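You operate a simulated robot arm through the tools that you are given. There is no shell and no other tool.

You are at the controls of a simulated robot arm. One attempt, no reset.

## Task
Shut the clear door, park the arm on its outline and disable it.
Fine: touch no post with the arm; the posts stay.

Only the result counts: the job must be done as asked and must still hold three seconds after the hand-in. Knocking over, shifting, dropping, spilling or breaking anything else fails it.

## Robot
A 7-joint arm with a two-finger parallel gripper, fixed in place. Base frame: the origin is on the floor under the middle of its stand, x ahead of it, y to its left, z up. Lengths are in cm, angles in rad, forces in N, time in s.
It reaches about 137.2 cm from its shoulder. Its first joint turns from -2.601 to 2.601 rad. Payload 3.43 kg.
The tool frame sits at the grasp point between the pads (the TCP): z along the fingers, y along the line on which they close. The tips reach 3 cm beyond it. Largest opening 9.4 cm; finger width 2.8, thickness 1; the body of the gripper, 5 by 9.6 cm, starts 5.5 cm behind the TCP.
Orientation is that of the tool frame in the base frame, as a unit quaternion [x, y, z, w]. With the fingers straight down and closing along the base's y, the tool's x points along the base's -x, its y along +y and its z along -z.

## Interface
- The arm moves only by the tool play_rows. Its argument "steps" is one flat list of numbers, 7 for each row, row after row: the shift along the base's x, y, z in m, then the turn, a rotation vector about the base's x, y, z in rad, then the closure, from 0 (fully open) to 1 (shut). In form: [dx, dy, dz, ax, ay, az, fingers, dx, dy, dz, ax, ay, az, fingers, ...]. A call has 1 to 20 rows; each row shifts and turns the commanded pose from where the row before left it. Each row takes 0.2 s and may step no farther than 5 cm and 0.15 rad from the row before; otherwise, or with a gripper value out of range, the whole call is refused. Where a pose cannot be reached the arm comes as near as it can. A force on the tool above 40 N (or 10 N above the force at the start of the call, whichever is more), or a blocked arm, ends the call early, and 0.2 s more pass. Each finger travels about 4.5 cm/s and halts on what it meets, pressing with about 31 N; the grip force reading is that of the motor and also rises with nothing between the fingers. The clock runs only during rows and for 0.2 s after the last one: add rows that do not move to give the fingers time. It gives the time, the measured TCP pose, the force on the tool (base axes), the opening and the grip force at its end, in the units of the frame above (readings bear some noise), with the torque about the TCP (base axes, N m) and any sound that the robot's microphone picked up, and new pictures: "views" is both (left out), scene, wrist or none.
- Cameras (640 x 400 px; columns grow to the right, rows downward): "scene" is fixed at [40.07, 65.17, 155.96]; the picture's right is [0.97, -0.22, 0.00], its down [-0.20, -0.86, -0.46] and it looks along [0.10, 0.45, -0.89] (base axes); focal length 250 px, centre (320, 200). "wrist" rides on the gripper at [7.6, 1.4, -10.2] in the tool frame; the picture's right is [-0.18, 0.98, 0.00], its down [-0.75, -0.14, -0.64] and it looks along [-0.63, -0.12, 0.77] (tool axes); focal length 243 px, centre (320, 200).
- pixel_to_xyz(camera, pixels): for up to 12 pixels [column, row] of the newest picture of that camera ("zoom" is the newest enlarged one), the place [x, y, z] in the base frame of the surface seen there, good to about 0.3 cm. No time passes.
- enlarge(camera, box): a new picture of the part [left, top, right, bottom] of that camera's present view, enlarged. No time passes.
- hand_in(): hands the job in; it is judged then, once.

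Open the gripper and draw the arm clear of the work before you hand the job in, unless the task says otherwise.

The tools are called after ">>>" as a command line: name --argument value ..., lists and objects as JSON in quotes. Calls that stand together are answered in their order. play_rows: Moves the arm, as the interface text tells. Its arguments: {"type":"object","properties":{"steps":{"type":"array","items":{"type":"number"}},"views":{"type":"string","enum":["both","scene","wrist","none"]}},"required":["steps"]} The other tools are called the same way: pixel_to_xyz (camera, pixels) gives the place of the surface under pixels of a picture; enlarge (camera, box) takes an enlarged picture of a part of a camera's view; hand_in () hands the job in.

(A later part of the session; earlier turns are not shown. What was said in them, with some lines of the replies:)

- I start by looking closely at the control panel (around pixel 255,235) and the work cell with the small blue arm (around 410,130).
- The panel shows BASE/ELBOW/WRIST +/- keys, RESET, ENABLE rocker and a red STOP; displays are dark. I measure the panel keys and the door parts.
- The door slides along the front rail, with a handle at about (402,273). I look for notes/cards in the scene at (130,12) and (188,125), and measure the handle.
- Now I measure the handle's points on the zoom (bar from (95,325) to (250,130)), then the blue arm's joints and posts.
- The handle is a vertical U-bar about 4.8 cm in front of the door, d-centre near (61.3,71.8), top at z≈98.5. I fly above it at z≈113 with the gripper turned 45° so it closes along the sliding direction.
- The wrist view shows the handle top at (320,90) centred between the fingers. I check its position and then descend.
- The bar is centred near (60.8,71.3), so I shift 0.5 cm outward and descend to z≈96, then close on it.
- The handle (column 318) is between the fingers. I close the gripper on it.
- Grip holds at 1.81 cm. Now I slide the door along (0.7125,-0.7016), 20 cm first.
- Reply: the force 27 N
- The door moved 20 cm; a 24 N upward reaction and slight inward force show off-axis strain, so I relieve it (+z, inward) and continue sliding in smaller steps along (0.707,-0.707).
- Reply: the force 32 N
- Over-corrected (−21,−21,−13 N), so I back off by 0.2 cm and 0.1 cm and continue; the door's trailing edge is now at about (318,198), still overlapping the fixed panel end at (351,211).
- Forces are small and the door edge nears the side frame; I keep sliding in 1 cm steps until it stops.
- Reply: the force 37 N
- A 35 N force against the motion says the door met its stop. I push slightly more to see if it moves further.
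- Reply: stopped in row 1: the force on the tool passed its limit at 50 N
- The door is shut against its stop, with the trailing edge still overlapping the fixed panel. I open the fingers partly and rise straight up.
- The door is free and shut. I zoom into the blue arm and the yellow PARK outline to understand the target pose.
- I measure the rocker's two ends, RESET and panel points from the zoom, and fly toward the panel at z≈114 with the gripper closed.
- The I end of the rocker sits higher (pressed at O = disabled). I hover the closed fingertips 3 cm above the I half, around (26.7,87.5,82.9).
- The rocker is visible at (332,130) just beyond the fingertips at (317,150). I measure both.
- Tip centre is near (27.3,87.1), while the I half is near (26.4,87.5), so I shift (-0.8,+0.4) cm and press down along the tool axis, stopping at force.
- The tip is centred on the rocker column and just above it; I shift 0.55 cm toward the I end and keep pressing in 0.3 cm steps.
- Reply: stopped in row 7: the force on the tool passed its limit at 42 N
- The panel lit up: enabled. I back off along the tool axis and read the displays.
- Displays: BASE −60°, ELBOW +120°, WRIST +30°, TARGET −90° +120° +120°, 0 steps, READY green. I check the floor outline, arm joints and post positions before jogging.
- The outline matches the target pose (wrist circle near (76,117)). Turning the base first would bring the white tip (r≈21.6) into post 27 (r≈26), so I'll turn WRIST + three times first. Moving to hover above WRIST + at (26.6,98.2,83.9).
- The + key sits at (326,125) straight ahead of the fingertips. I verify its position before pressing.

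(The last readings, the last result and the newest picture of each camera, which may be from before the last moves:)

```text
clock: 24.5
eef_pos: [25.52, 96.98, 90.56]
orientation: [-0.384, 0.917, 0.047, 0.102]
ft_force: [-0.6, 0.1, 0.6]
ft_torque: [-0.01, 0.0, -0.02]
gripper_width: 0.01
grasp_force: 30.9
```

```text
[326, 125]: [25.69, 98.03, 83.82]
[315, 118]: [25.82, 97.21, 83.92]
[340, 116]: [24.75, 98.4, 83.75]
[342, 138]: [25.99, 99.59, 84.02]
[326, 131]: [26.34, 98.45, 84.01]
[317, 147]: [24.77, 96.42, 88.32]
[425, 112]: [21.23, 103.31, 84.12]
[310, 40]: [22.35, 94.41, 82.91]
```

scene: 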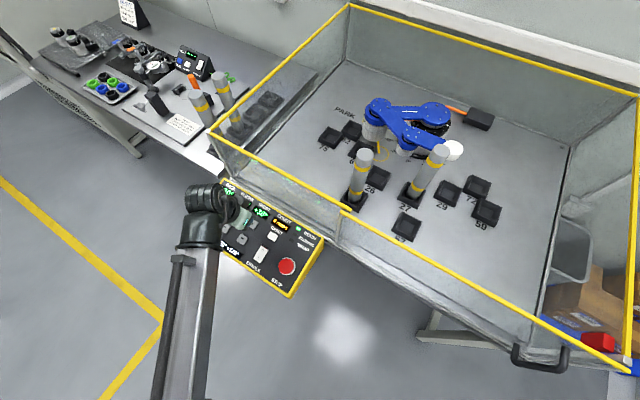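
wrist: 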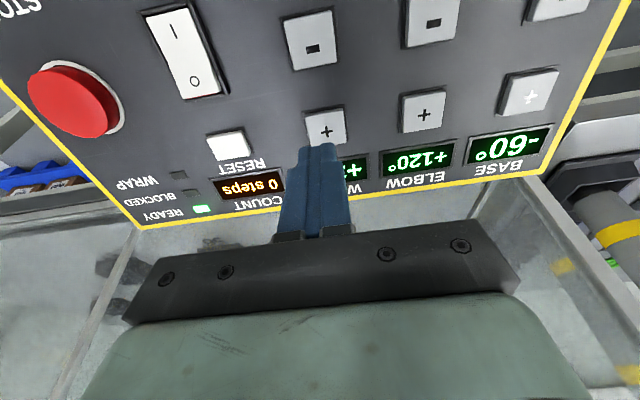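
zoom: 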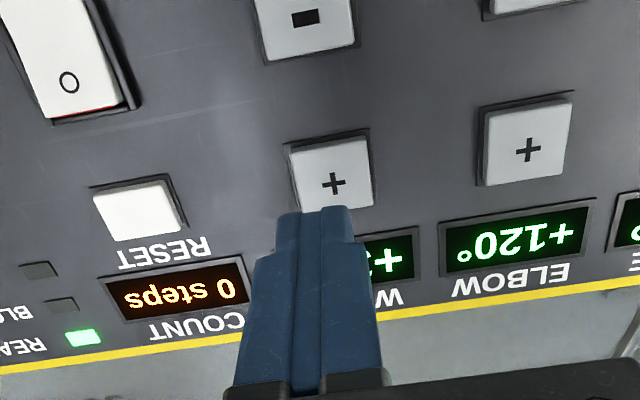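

The key top is near (26.2,98.2,83.9), 3.7 cm along the tool axis from the tips. I press with a short stroke and retract in the same call.

>>> play_rows --steps '[-0.0005, 0.0022, -0.0098, 0, 0, 0, 1, 0.0015, 0.0016, -0.0098, 0, 0, 0, 1, 0.0015, 0.0016, -0.0098, 0, 0, 0, 1, 0.0009, 0.00096, -0.0059, 0, 0, 0, 1, 0.00045, 0.00048, -0.0029, 0, 0, 0, 1, 0.00045, 0.00048, -0.0029, 0, 0, 0, 1, -0.0012, -0.0013, 0.0078, 0, 0, 0, 1, -0.0015, -0.0016, 0.0098, 0, 0, 0, 1, -0.0015, -0.0016, 0.0098, 0, 0, 0, 1]' --views "both"

>>> enlarge --camera "scene" --box '[200, 170, 340, 300]'

>>> enlarge --camera "scene" --box '[330, 80, 490, 220]'

```text
clock: 26.5
eef_pos: [25.7, 97.12, 89.3]
orientation: [-0.384, 0.917, 0.046, 0.102]
ft_force: [0.3, -1.1, -0.1]
ft_torque: [-0.01, -0.01, -0.01]
gripper_width: 0.0
grasp_force: 30.4
heard: click
```

scene: 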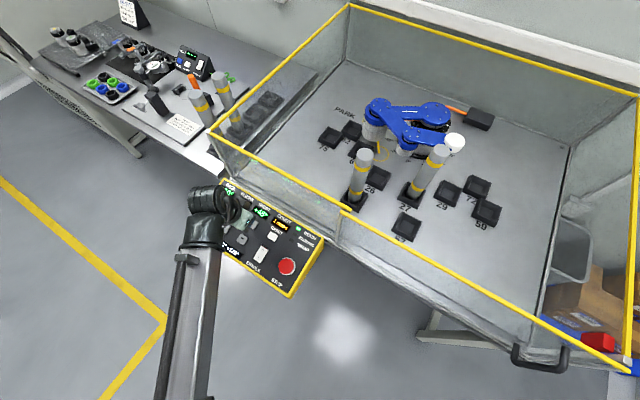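
wrist: 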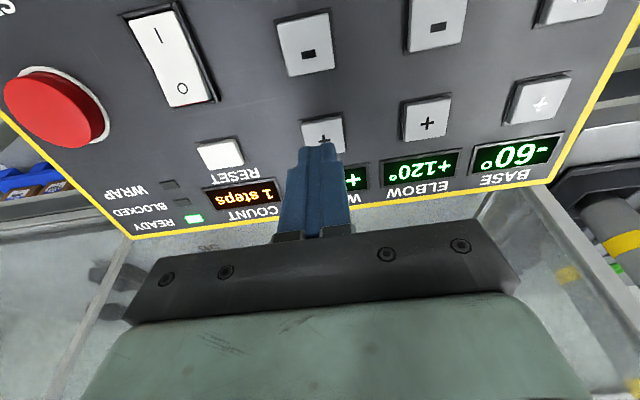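

```text
3.08 times, centred on (270, 235) of scene
```

zoom: 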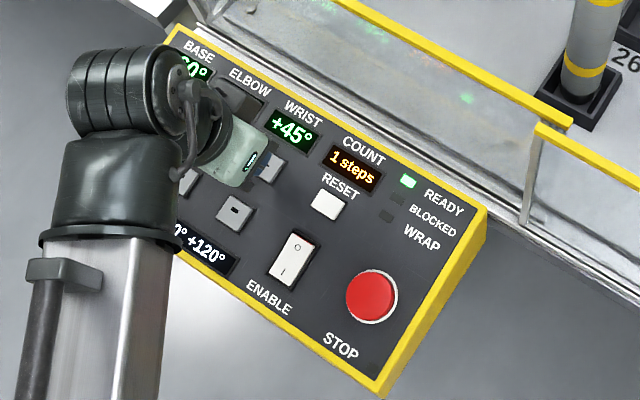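

```text
2.86 times, centred on (410, 150) of scene
```

zoom: 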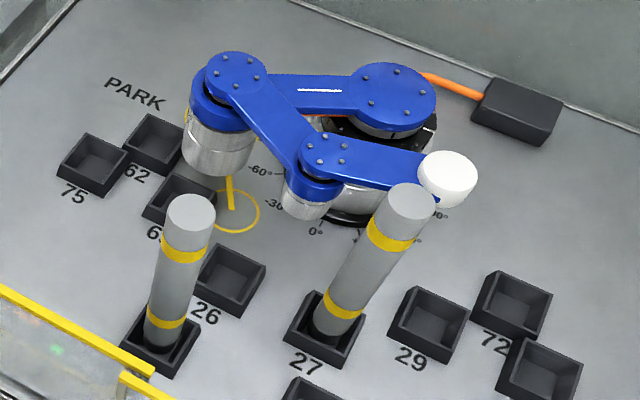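

A click; WRIST now +45°, 1 step, so each press is 15° and the tip swung away from the post. I press twice more with pauses.

>>> play_rows --steps '[0.0015, 0.0016, -0.0098, 0, 0, 0, 1, 0.0015, 0.0016, -0.0098, 0, 0, 0, 1, 0.0006, 0.00064, -0.0039, 0, 0, 0, 1, 0.0006, 0.00064, -0.0039, 0, 0, 0, 1, -0.0012, -0.0013, 0.0078, 0, 0, 0, 1, -0.0015, -0.0016, 0.0098, 0, 0, 0, 1, 0, 0, 0, 0, 0, 0, 1, 0, 0, 0, 0, 0, 0, 1, 0.0015, 0.0016, -0.0098, 0, 0, 0, 1, 0.0006, 0.00064, -0.0039, 0, 0, 0, 1, 0.0006, 0.00064, -0.0039, 0, 0, 0, 1, -0.0012, -0.0013, 0.0078, 0, 0, 0, 1, -0.0015, -0.0016, 0.0098, 0, 0, 0, 1, -0.0015, -0.0016, 0.0098, 0, 0, 0, 1, 0, 0, 0, 0, 0, 0, 1]' --views "both"

>>> enlarge --camera "scene" --box '[200, 170, 340, 300]'

>>> enlarge --camera "scene" --box '[330, 80, 490, 220]'

```text
clock: 29.7
eef_pos: [25.55, 97.04, 89.2]
orientation: [-0.385, 0.916, 0.046, 0.101]
ft_force: [0.0, 0.8, 0.4]
ft_torque: [-0.03, -0.02, -0.01]
gripper_width: 0.0
grasp_force: 30.7
heard: click, click
```

scene: 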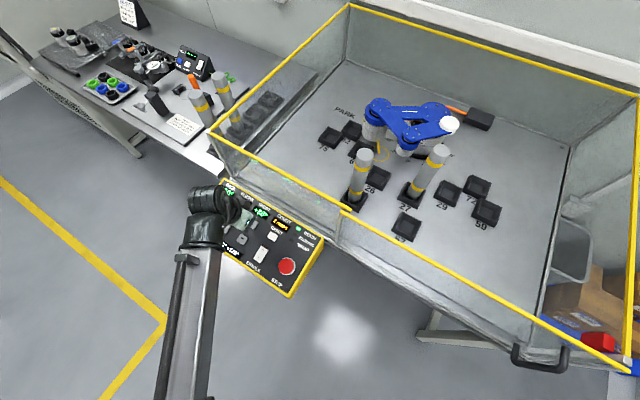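
wrist: 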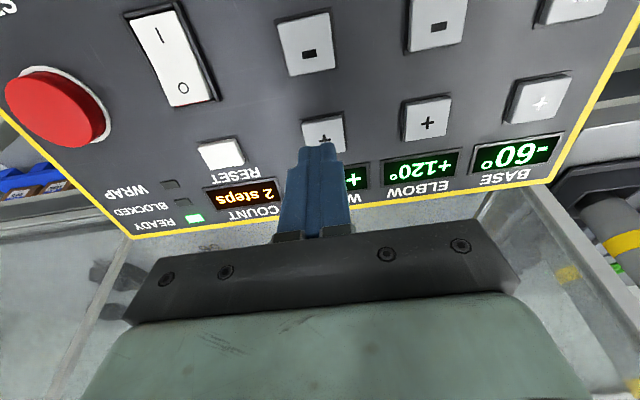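

```text
3.08 times, centred on (270, 235) of scene
```

zoom: 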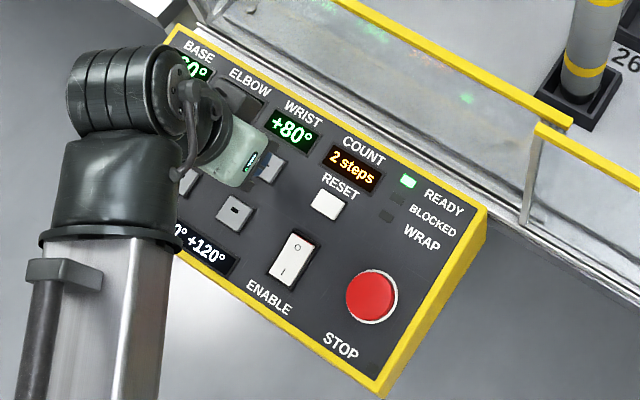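

```text
2.86 times, centred on (410, 150) of scene
```

zoom: 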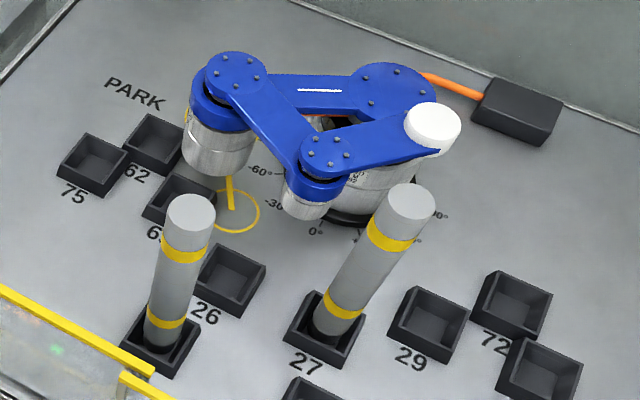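

Display shows +80° and 2 steps with two clicks heard, so the arm may still be moving (30° steps). I wait 1.5 s and re-read.

>>> play_rows --steps '[0, 0, 0, 0, 0, 0, 1, 0, 0, 0, 0, 0, 0, 1, 0, 0, 0, 0, 0, 0, 1, 0, 0, 0, 0, 0, 0, 1, 0, 0, 0, 0, 0, 0, 1, 0, 0, 0, 0, 0, 0, 1, 0, 0, 0, 0, 0, 0, 1]' --views "both"

>>> enlarge --camera "scene" --box '[200, 170, 340, 300]'

>>> enlarge --camera "scene" --box '[330, 80, 490, 220]'

```text
clock: 31.3
eef_pos: [25.65, 97.24, 89.27]
orientation: [-0.384, 0.916, 0.047, 0.102]
ft_force: [0.5, -0.1, 0.4]
ft_torque: [-0.01, 0.0, -0.01]
gripper_width: 0.0
grasp_force: 31.0
```

scene: 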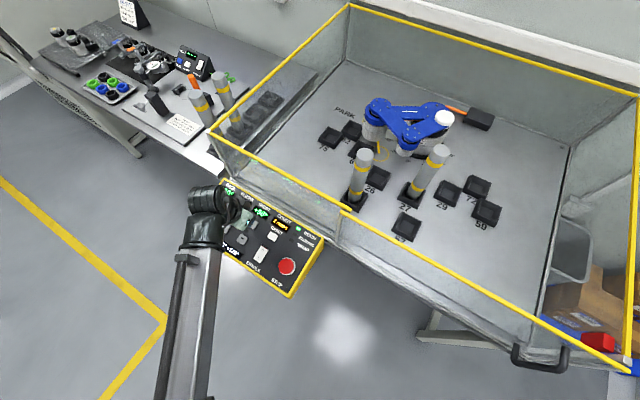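
wrist: 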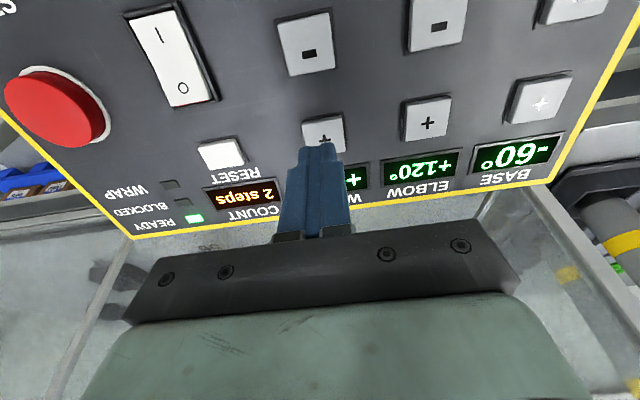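

```text
3.08 times, centred on (270, 235) of scene
```

zoom: 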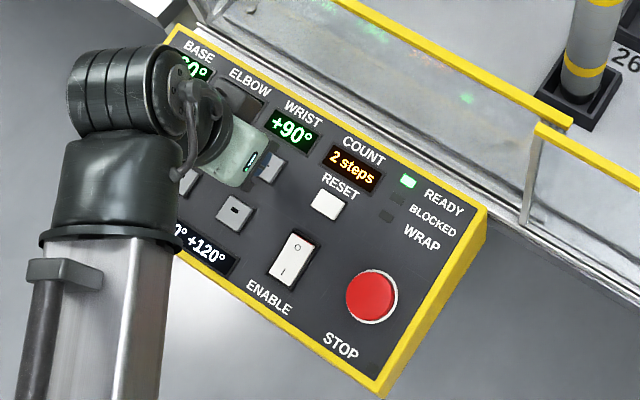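

```text
2.86 times, centred on (410, 150) of scene
```

zoom: 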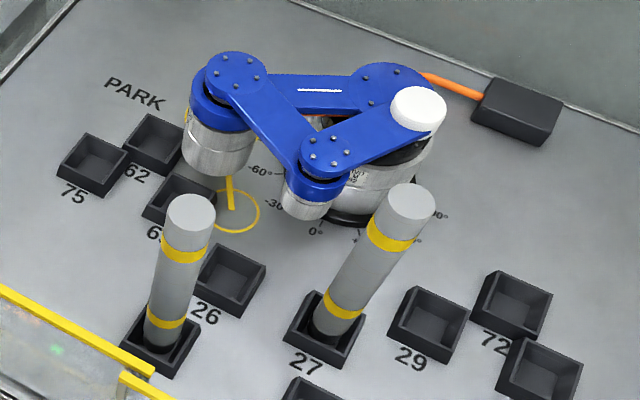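

Settled at +90°, 2 steps (30° per press, presses during motion ignored). One more WRIST + press, then wait.

>>> play_rows --steps '[0.0015, 0.0016, -0.0098, 0, 0, 0, 1, 0.0015, 0.0016, -0.0098, 0, 0, 0, 1, 0.0006, 0.00064, -0.0039, 0, 0, 0, 1, 0.0006, 0.00064, -0.0039, 0, 0, 0, 1, -0.0012, -0.0013, 0.0078, 0, 0, 0, 1, -0.0015, -0.0016, 0.0098, 0, 0, 0, 1, -0.0015, -0.0016, 0.0098, 0, 0, 0, 1, -0.0015, -0.0016, 0.0098, 0, 0, 0, 1, 0, 0, 0, 0, 0, 0, 1, 0, 0, 0, 0, 0, 0, 1, 0, 0, 0, 0, 0, 0, 1, 0, 0, 0, 0, 0, 0, 1, 0, 0, 0, 0, 0, 0, 1, 0, 0, 0, 0, 0, 0, 1, 0, 0, 0, 0, 0, 0, 1, 0, 0, 0, 0, 0, 0, 1]' --views "both"

>>> enlarge --camera "scene" --box '[200, 170, 340, 300]'

>>> enlarge --camera "scene" --box '[330, 80, 490, 220]'

```text
clock: 34.7
eef_pos: [25.41, 97.15, 90.29]
orientation: [-0.384, 0.917, 0.046, 0.102]
ft_force: [1.5, 1.0, 0.4]
ft_torque: [-0.02, -0.04, 0.0]
gripper_width: 0.0
grasp_force: 31.1
heard: click
```

scene: 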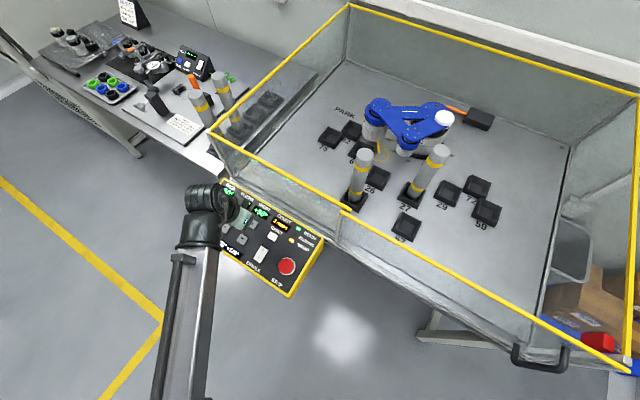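
wrist: 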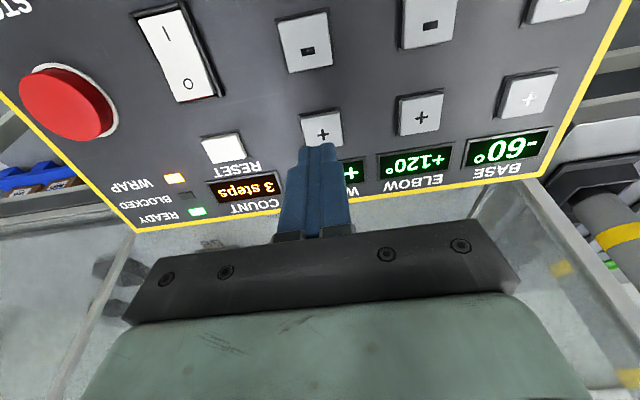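

```text
3.08 times, centred on (270, 235) of scene
```

zoom: 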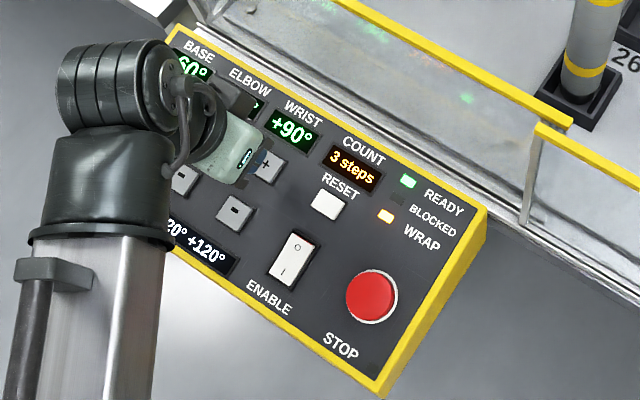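

```text
2.86 times, centred on (410, 150) of scene
```

zoom: 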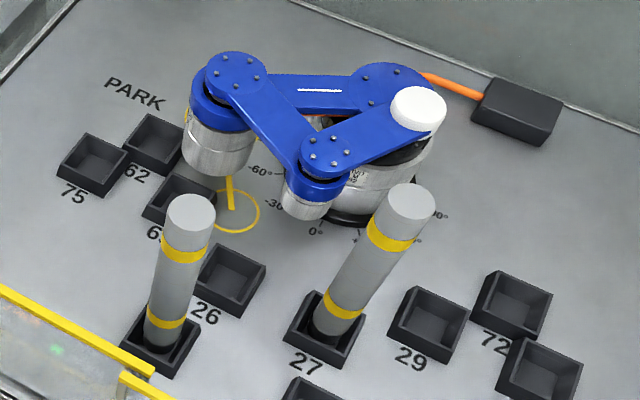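

WRAP lit amber and the wrist stayed at +90°: the sum of angles would have hit 180°. So BASE − must come first (tip radius is now only ~10 cm about the base, so clear of posts). I check the side-table posts near the BASE − key before moving there.

>>> pixel_to_xyz --camera "scene" --pixels '[[197, 96], [220, 79], [205, 125], [226, 100], [212, 134], [185, 125], [222, 187]]'

>>> enlarge --camera "scene" --box '[150, 60, 290, 220]'

>>> pixel_to_xyz --camera "wrist" --pixels '[[555, 5], [525, 95], [420, 115]]'

```text
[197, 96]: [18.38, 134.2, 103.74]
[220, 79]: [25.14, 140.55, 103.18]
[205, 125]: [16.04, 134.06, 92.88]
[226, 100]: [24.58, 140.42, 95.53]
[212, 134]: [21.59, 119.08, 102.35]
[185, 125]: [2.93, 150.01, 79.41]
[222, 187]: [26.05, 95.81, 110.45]
```

```text
2.50 times, centred on (220, 140) of scene
```

zoom: 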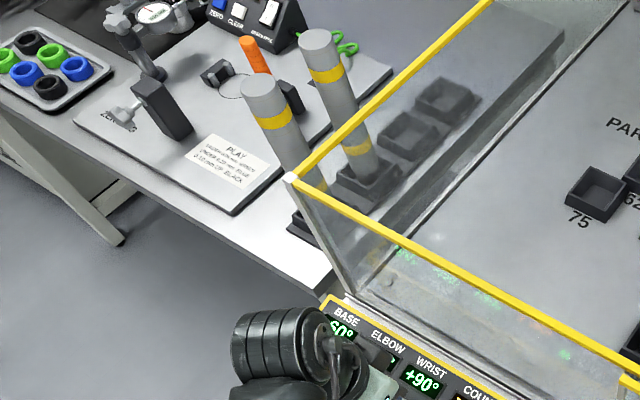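

```text
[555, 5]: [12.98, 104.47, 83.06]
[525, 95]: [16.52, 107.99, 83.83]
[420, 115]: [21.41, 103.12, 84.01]
```

The side posts are ~30 cm away. I move to hover above BASE − at (12.8,104.4,82.9).

>>> play_rows --steps '[-0.0345, 0.0154, 0, 0, 0, 0, 1, -0.0345, 0.0154, 0, 0, 0, 0, 1, -0.0345, 0.0154, 0, 0, 0, 0, 1, -0.0345, 0.0154, -0.004, 0, 0, 0, 1, 0, 0, 0, 0, 0, 0, 1, 0, 0, 0, 0, 0, 0, 1]' --views "both"

>>> enlarge --camera "wrist" --box '[200, 40, 440, 240]'

>>> pixel_to_xyz --camera "wrist" --pixels '[[325, 120], [325, 130], [317, 148], [330, 115], [340, 125]]'

```text
clock: 36.1
eef_pos: [11.65, 103.14, 89.8]
orientation: [-0.384, 0.917, 0.046, 0.101]
ft_force: [-0.3, -0.8, -0.3]
ft_torque: [0.01, 0.03, -0.01]
gripper_width: 0.01
grasp_force: 31.2
```

scene: 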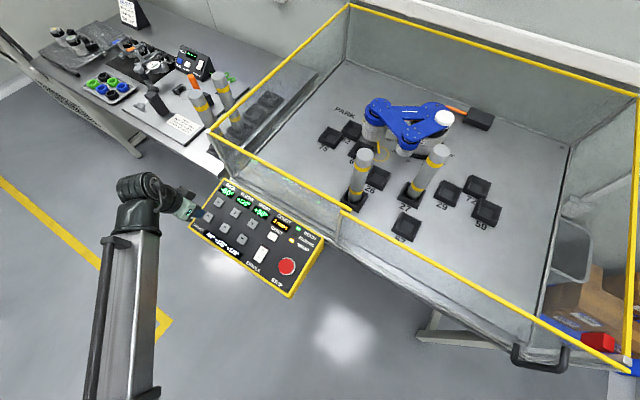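
wrist: 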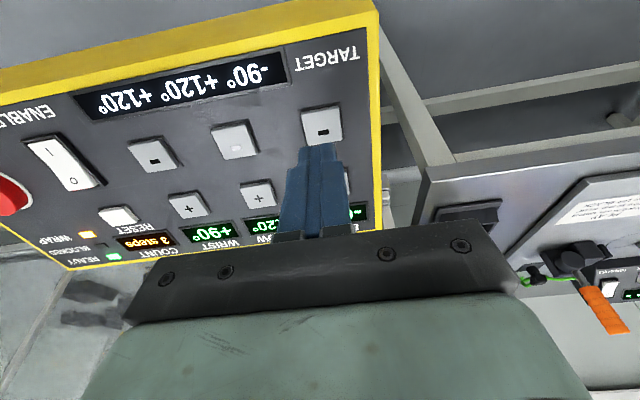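

```text
2.00 times, centred on (320, 140) of wrist
```

zoom: 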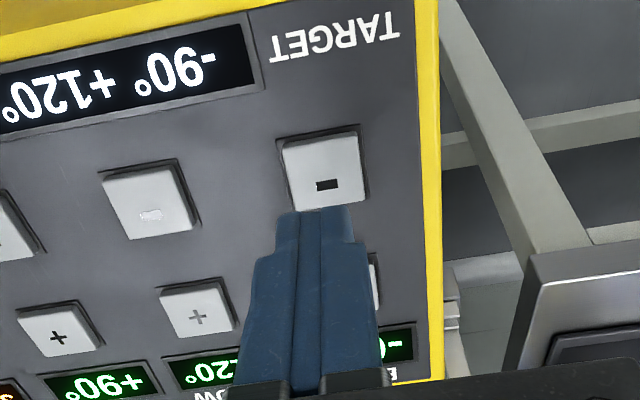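

```text
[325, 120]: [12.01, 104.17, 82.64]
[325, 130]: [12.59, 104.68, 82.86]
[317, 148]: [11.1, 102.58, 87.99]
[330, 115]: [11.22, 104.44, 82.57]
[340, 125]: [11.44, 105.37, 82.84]
```

The − key is straight ahead of the tips, about 4 cm along the axis. I press BASE − once and wait for the motion.

>>> play_rows --steps '[0.0005, 0.0018, -0.0098, 0, 0, 0, 1, 0.0013, 0.0016, -0.0098, 0, 0, 0, 1, 0.0015, 0.0016, -0.0098, 0, 0, 0, 1, 0.0009, 0.00096, -0.0059, 0, 0, 0, 1, 0.0006, 0.00064, -0.0039, 0, 0, 0, 1, 0.0006, 0.00064, -0.0039, 0, 0, 0, 1, -0.0012, -0.0013, 0.0078, 0, 0, 0, 1, -0.0015, -0.0016, 0.0098, 0, 0, 0, 1, -0.0015, -0.0016, 0.0098, 0, 0, 0, 1, -0.0015, -0.0016, 0.0098, 0, 0, 0, 1, 0, 0, 0, 0, 0, 0, 1, 0, 0, 0, 0, 0, 0, 1]' --views "both"

>>> enlarge --camera "scene" --box '[180, 160, 340, 300]'

>>> enlarge --camera "scene" --box '[330, 80, 490, 220]'

```text
clock: 38.7
eef_pos: [11.61, 103.13, 89.32]
orientation: [-0.384, 0.917, 0.046, 0.102]
ft_force: [1.2, 0.3, 0.2]
ft_torque: [0.01, -0.01, 0.0]
gripper_width: 0.0
grasp_force: 30.9
heard: click
```

scene: 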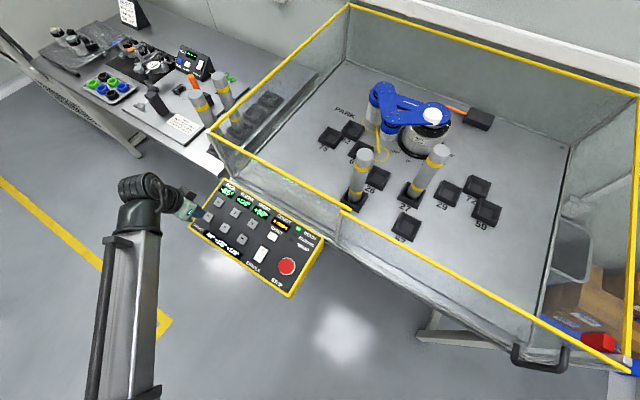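
wrist: 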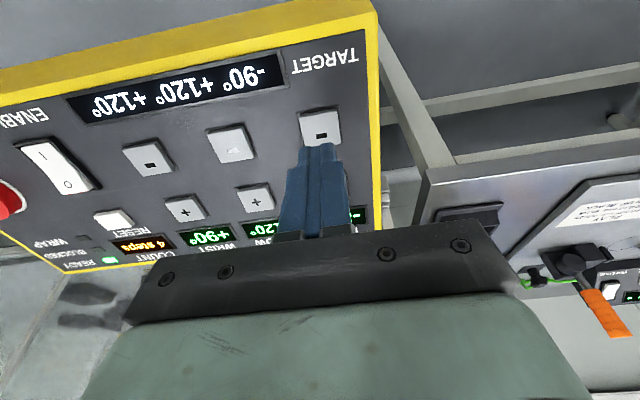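

```text
2.86 times, centred on (260, 230) of scene
```

zoom: 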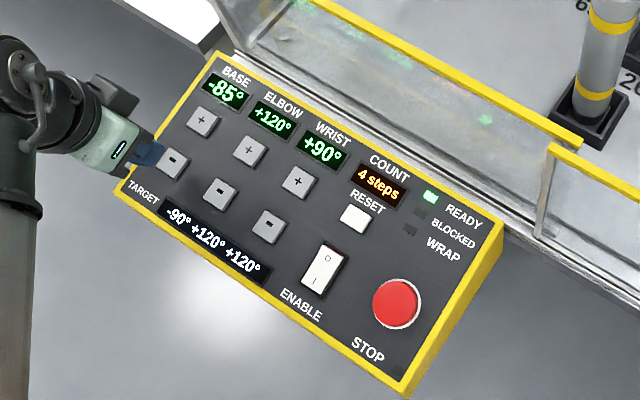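

```text
2.86 times, centred on (410, 150) of scene
```

zoom: 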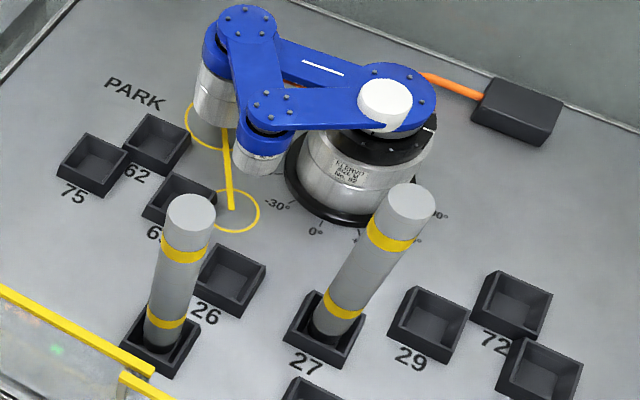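

Base is at −85° and moving, WRAP is cleared. Meanwhile I check the now-visible outline on the floor against the target joint angles.

>>> enlarge --camera "scene" --box '[350, 80, 450, 180]'

>>> pixel_to_xyz --camera "scene" --pixels '[[365, 118], [367, 130], [374, 133], [378, 128], [378, 140], [381, 152], [388, 149], [374, 160], [380, 162], [390, 153], [384, 160], [386, 104]]'

```text
4.00 times, centred on (400, 130) of scene
```

zoom: 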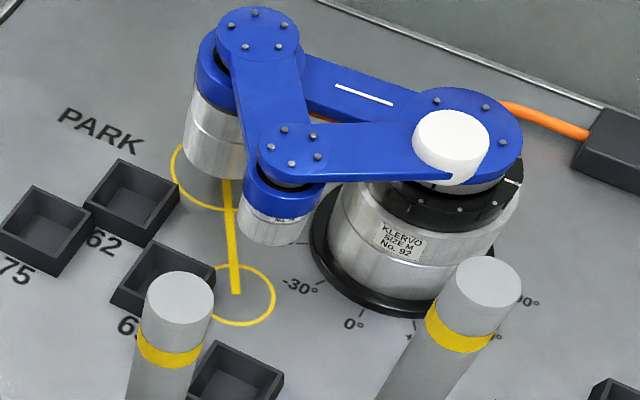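

```text
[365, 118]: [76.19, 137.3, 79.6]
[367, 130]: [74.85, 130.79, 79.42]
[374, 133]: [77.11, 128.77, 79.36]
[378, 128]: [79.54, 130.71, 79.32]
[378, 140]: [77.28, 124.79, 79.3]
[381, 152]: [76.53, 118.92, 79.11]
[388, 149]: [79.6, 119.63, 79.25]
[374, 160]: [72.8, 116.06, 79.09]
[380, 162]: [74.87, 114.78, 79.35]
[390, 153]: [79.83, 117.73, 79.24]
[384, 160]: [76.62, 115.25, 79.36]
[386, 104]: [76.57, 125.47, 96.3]
```

The outline's elbow circle (~(78.5,133)) and wrist circle (~(76,117.5)) match the −90/+120 pose. I return to hover above WRIST + while the base finishes.

>>> play_rows --steps '[0.0347, -0.015, 0.01, 0, 0, 0, 1, 0.0347, -0.015, 0, 0, 0, 0, 1, 0.0347, -0.015, 0, 0, 0, 0, 1, 0.0347, -0.015, 0, 0, 0, 0, 1, 0, 0, 0, 0, 0, 0, 1, 0, 0, 0, 0, 0, 0, 1]' --views "both"

>>> enlarge --camera "scene" --box '[200, 170, 340, 300]'

>>> enlarge --camera "wrist" --box '[200, 40, 560, 240]'

```text
clock: 40.1
eef_pos: [25.48, 97.37, 90.27]
orientation: [-0.384, 0.917, 0.046, 0.102]
ft_force: [-0.5, -0.3, -0.4]
ft_torque: [0.01, 0.05, 0.01]
gripper_width: 0.01
grasp_force: 31.1
```

scene: 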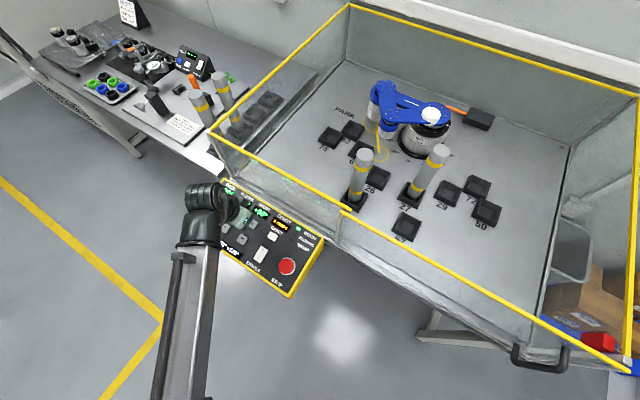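
wrist: 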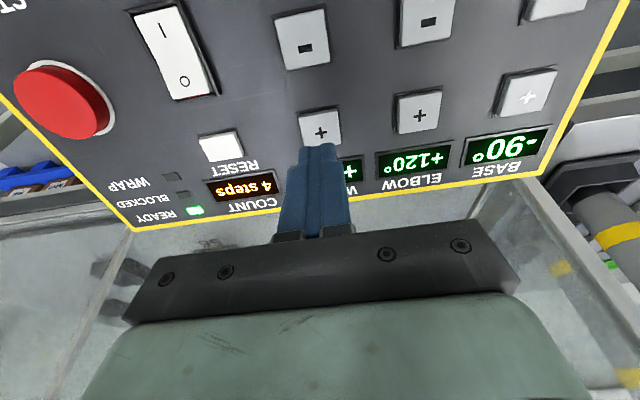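

```text
3.08 times, centred on (270, 235) of scene
```

zoom: 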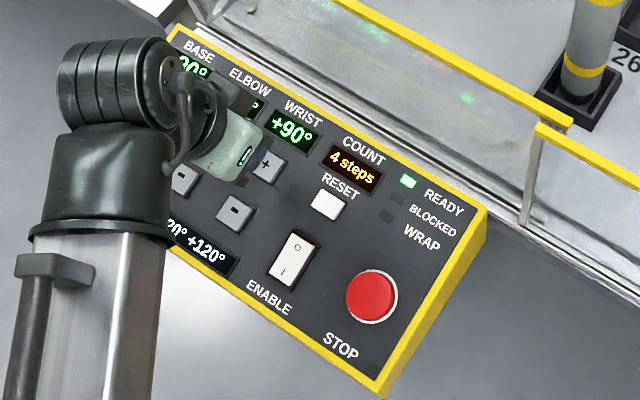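

```text
1.78 times, centred on (380, 140) of wrist
```

zoom: 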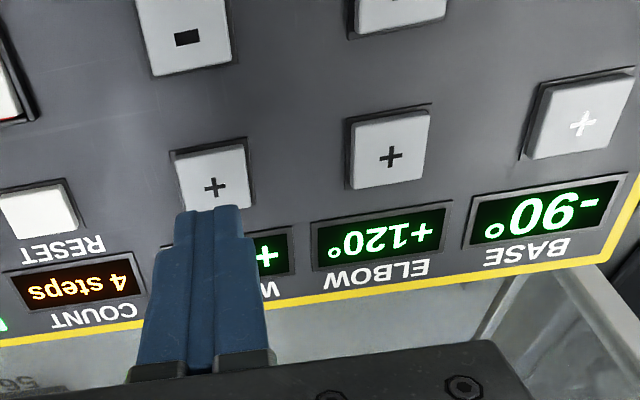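

BASE −90° confirmed. I press WRIST + once more and wait for completion.

>>> play_rows --steps '[0.0015, 0.0006, -0.0098, 0, 0, 0, 1, 0.0015, 0.0016, -0.0098, 0, 0, 0, 1, 0.0015, 0.0016, -0.0098, 0, 0, 0, 1, 0.0006, 0.00064, -0.0039, 0, 0, 0, 1, 0.0006, 0.00064, -0.0039, 0, 0, 0, 1, -0.0012, -0.0013, 0.0078, 0, 0, 0, 1, -0.0015, -0.0016, 0.0098, 0, 0, 0, 1, -0.0015, -0.0016, 0.0098, 0, 0, 0, 1, -0.0015, -0.0016, 0.0098, 0, 0, 0, 1, 0, 0, 0, 0, 0, 0, 1, 0, 0, 0, 0, 0, 0, 1, 0, 0, 0, 0, 0, 0, 1, 0, 0, 0, 0, 0, 0, 1, 0, 0, 0, 0, 0, 0, 1, 0, 0, 0, 0, 0, 0, 1, 0, 0, 0, 0, 0, 0, 1]' --views "both"

>>> enlarge --camera "scene" --box '[200, 170, 340, 300]'

>>> enlarge --camera "scene" --box '[330, 80, 490, 220]'

```text
clock: 43.5
eef_pos: [25.42, 97.3, 90.24]
orientation: [-0.384, 0.917, 0.047, 0.101]
ft_force: [0.8, -1.1, -0.6]
ft_torque: [0.01, -0.01, -0.05]
gripper_width: 0.0
grasp_force: 30.8
heard: click
```

scene: 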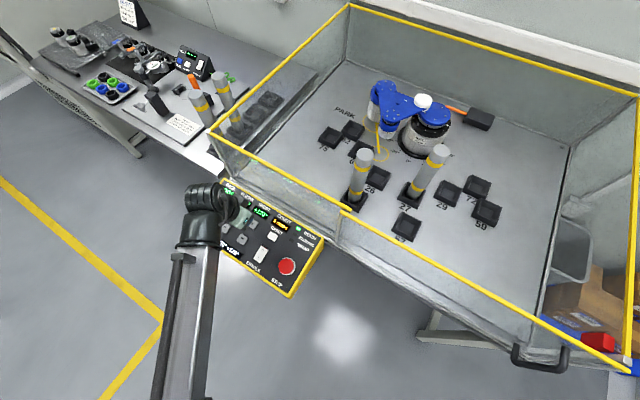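
wrist: 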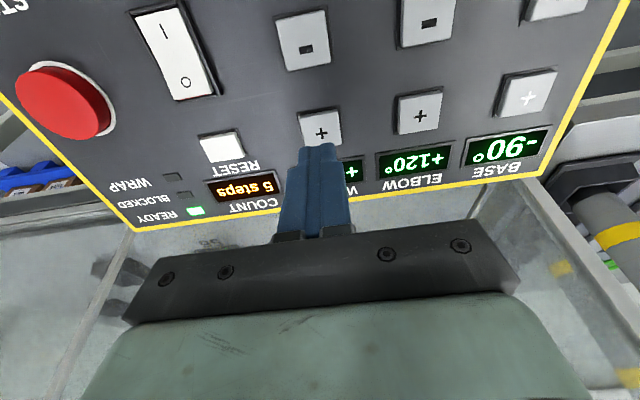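

```text
3.08 times, centred on (270, 235) of scene
```

zoom: 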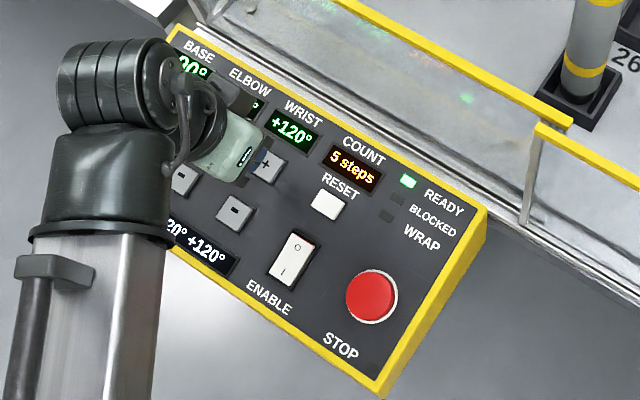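

```text
2.86 times, centred on (410, 150) of scene
```

zoom: 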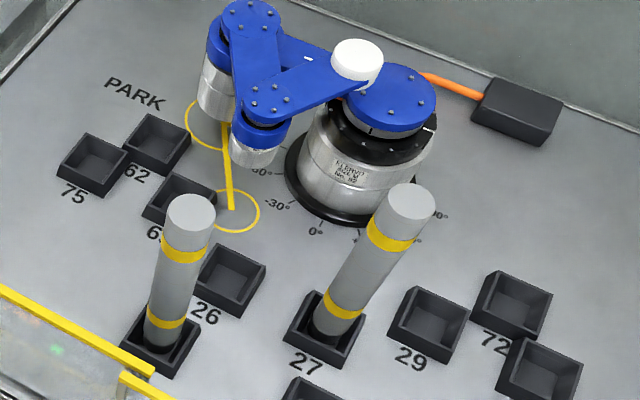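

Displays read −90/+120/+120, matching TARGET. I verify the joints lie vertically above the outline circles.

>>> pixel_to_xyz --camera "scene" --pixels '[[386, 85], [393, 115], [423, 102], [440, 115], [367, 122], [369, 118], [382, 153]]'

>>> enlarge --camera "scene" --box '[350, 70, 450, 170]'

```text
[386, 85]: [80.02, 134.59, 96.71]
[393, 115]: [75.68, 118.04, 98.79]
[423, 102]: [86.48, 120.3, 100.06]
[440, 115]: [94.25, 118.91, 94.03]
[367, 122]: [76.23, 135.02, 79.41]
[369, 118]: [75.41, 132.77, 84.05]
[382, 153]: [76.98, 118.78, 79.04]
```

```text
4.00 times, centred on (400, 120) of scene
```

zoom: 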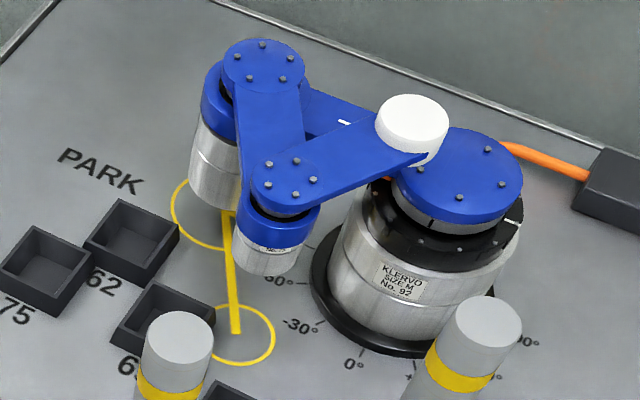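

The wrist joint (75.7,118.0) and elbow (80,134.6) stand over the outline circles. Now I hover over the O end of the ENABLE rocker, near (28.4,89.9,83.2).

>>> play_rows --steps '[0.0064, -0.0284, 0.003, 0, 0, 0, 1, 0.0064, -0.0284, 0, 0, 0, 0, 1, 0.0065, -0.0284, -0.003, 0, 0, 0, 1, 0, 0, 0, 0, 0, 0, 1, 0, 0, 0, 0, 0, 0, 1]' --views "both"

>>> enlarge --camera "wrist" --box '[220, 40, 440, 220]'

>>> pixel_to_xyz --camera "wrist" --pixels '[[317, 148], [325, 100], [330, 110], [335, 125], [340, 135], [342, 142]]'

```text
clock: 44.7
eef_pos: [27.36, 88.71, 90.34]
orientation: [-0.384, 0.916, 0.046, 0.102]
ft_force: [0.4, 0.6, 0.1]
ft_torque: [-0.01, 0.02, -0.04]
gripper_width: 0.01
grasp_force: 31.1
```

scene: 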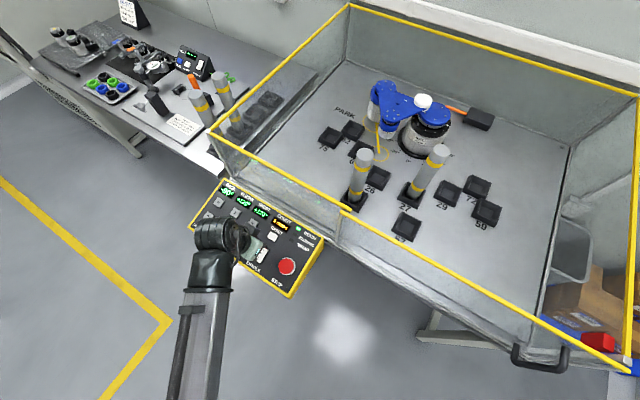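
wrist: 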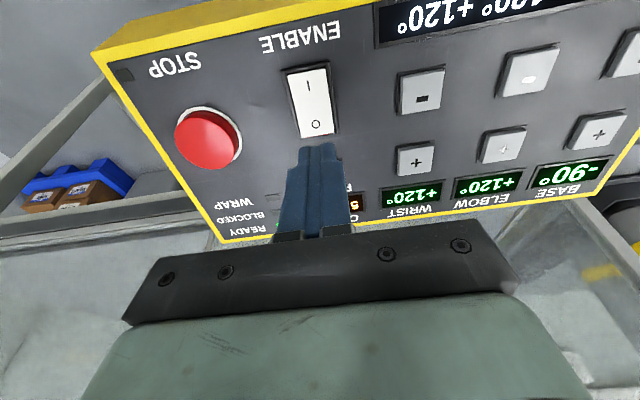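

```text
2.22 times, centred on (330, 130) of wrist
```

zoom: 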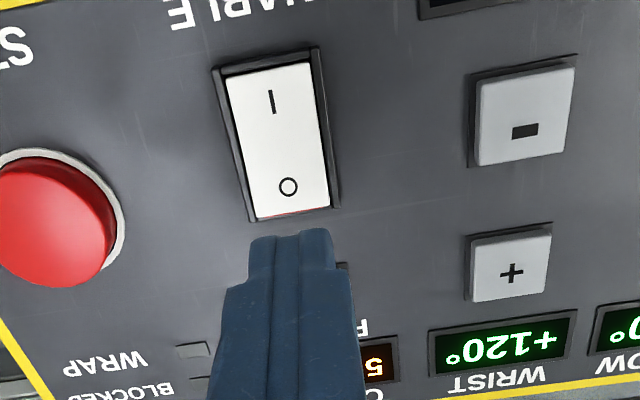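

```text
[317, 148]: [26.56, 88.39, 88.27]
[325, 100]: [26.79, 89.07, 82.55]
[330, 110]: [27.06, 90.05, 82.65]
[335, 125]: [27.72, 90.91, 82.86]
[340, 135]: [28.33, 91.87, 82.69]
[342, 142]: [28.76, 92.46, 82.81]
```

I query the rocker's actual pixels (O mark at (316,124), end at (317,134)).

>>> pixel_to_xyz --camera "wrist" --pixels '[[316, 124], [317, 132], [308, 76], [312, 100], [306, 128], [328, 128], [297, 75], [320, 70]]'

```text
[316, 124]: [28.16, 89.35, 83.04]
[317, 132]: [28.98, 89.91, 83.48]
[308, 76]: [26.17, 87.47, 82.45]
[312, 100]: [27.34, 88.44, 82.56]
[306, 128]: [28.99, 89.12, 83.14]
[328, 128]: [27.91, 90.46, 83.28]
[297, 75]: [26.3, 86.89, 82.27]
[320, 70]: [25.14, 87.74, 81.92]
```

The O end is near (28.5,89.8,83.3), on my press axis. I press down in fine steps until it toggles or the force limit stops me.

>>> play_rows --steps '[0.0015, 0.0016, -0.0098, 0, 0, 0, 1, 0.0015, 0.0014, -0.0098, 0, 0, 0, 1, 0.0015, 0.0014, -0.0098, 0, 0, 0, 1, 0.0012, 0.0012, -0.0078, 0, 0, 0, 1, 0.00045, 0.00048, -0.0029, 0, 0, 0, 1, 0.00045, 0.00048, -0.0029, 0, 0, 0, 1, 0.0003, 0.00032, -0.0019, 0, 0, 0, 1, 0.0003, 0.00032, -0.0019, 0, 0, 0, 1, 0.0003, 0.00032, -0.0019, 0, 0, 0, 1]' --views "both"

>>> enlarge --camera "scene" --box '[180, 160, 340, 300]'

```text
clock: 46.5
eef_pos: [28.05, 89.42, 86.14]
orientation: [-0.383, 0.917, 0.049, 0.103]
ft_force: [-1.9, -3.2, 10.2]
ft_torque: [-0.17, 0.1, -0.03]
gripper_width: 0.0
grasp_force: 31.2
stopped in row 9: the force on the tool passed its limit at 44 N (the readings are from after the stop); the commanded pose is now the measured one
```

scene: 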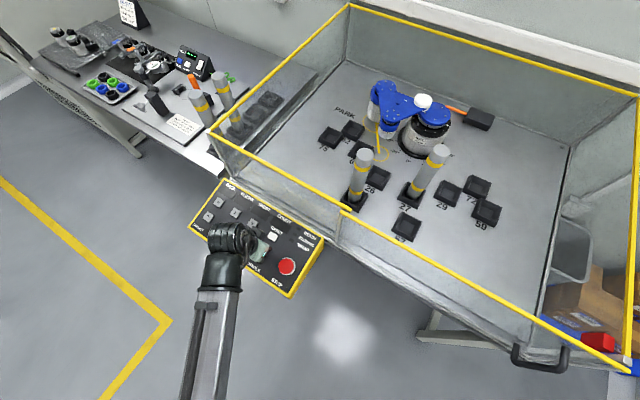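
wrist: 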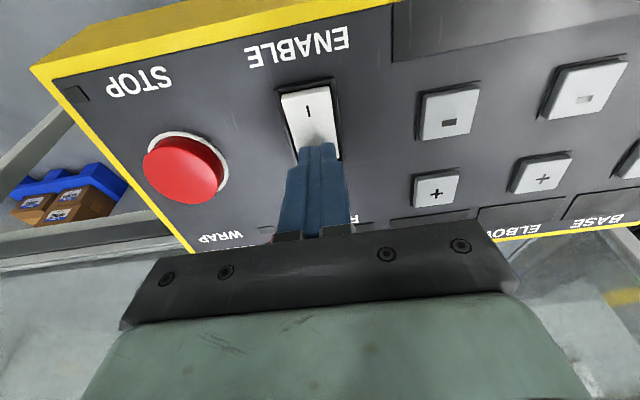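

```text
2.86 times, centred on (260, 230) of scene
```

zoom: 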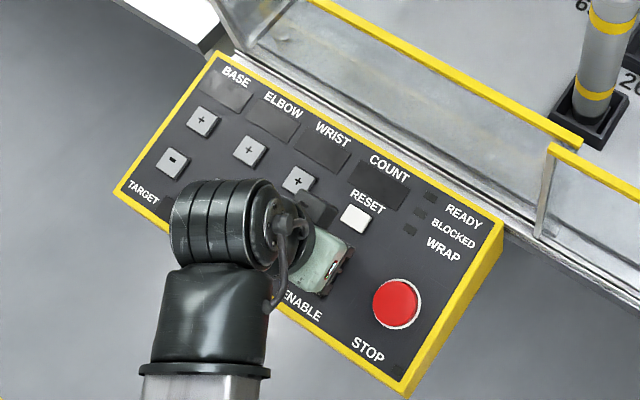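

The panel is dark again — disabled. I retract along the tool axis, draw back toward the robot, open the gripper and re-check everything.

>>> play_rows --steps '[-0.0015, -0.0016, 0.0098, 0, 0, 0, 1, -0.0045, -0.0048, 0.0293, 0, 0, 0, 1, -0.0075, -0.008, 0.0488, 0, 0, 0, 1, -0.0075, -0.008, 0.0488, 0, 0, 0, 1, -0.02, -0.03, 0.03, 0, 0, 0, 0.5, -0.025, -0.04, 0, 0, 0, 0, 0, -0.025, -0.04, 0, 0, 0, 0, 0, -0.025, -0.04, 0, 0, 0, 0, 0, 0, 0, 0, 0, 0, 0, 0, 0, 0, 0, 0, 0, 0, 0]' --views "both"

>>> enlarge --camera "scene" --box '[180, 160, 340, 300]'

>>> enlarge --camera "scene" --box '[330, 70, 490, 220]'

>>> enlarge --camera "scene" --box '[480, 280, 640, 400]'

```text
clock: 48.7
eef_pos: [16.3, 72.16, 102.68]
orientation: [-0.384, 0.916, 0.05, 0.103]
ft_force: [0.3, 0.0, 1.0]
ft_torque: [0.01, -0.02, 0.01]
gripper_width: 9.42
grasp_force: 0.2
```

scene: 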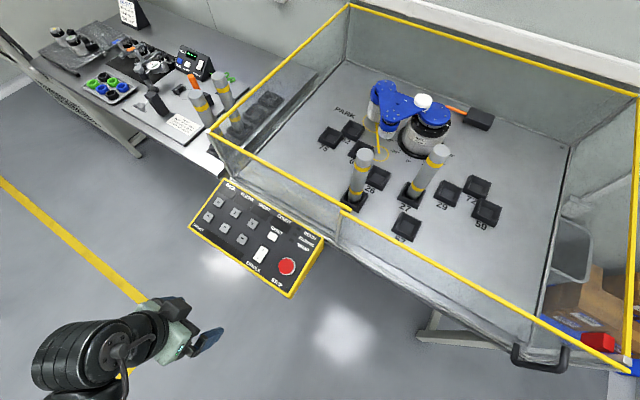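
wrist: 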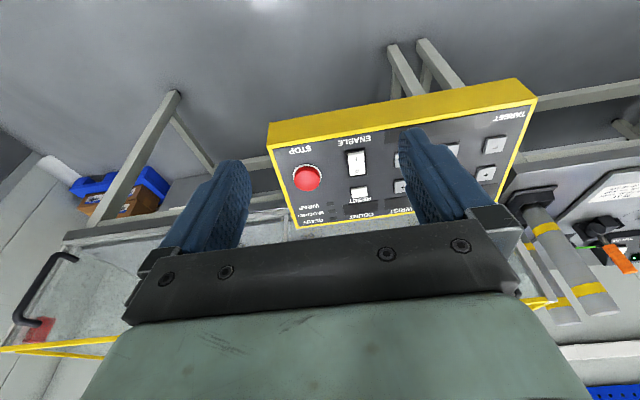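

```text
2.86 times, centred on (260, 230) of scene
```

zoom: 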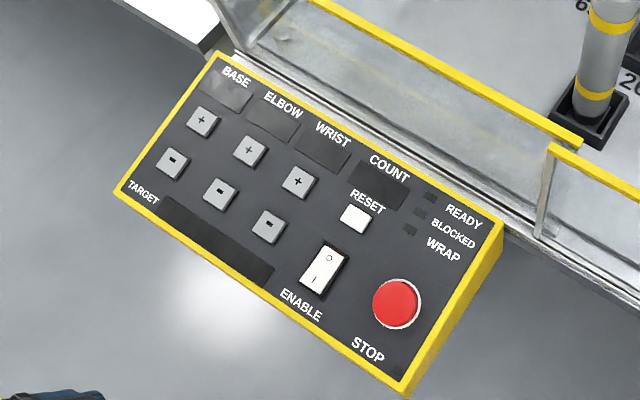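

```text
2.67 times, centred on (410, 145) of scene
```

zoom: 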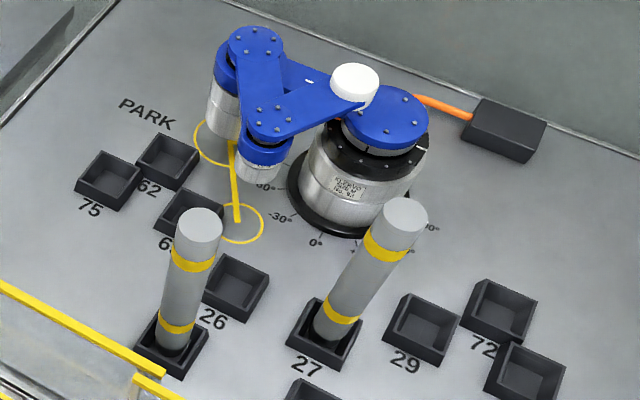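

```text
3.33 times, centred on (560, 340) of scene
```

zoom: 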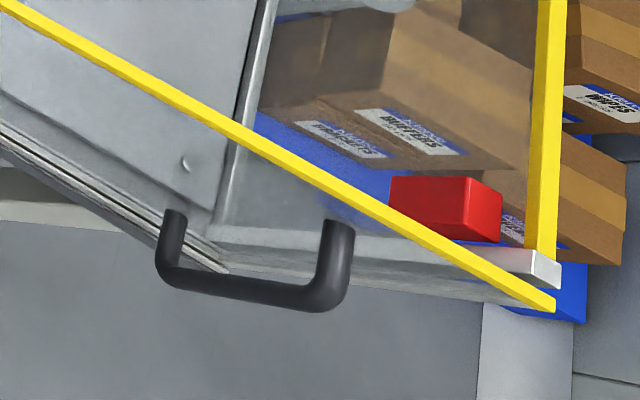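

The panel is dark with the rocker at O, the blue arm rests on the outline, both posts stand untouched, the door reaches its corner at (618,372), and my gripper is open and clear. I hand in.

>>> hand_in

```text
The job is handed in.
```

The clear door is shut, the blue arm is parked on its outline, and it is disabled. I've handed the job in; no verdict came back, so this is from my own final check.

- **Door:** I slid it along the rail until it met its stop. Its leading edge sits at the corner post.
- **Parking:** The panel's joint readouts matched its TARGET display: base −90°, elbow +120°, wrist +120°. The elbow and wrist joints stand over the yellow outline. The white tip's part of the outline was hidden under the arm, so for that part I relied on the readout.
- **Disable:** The ENABLE switch is at O and the panel is dark.
- **Posts:** Both posts in the cell are still standing in their sockets. I turned the wrist before the base because turning the base first would have swung the tip into the post at 27.

One wrist press was refused along the way. The WRAP lamp lit and the wrist stayed put. I turned the base first instead, the lamp cleared, and the next wrist press worked. That refused press still counted, so the counter reached 5 steps.
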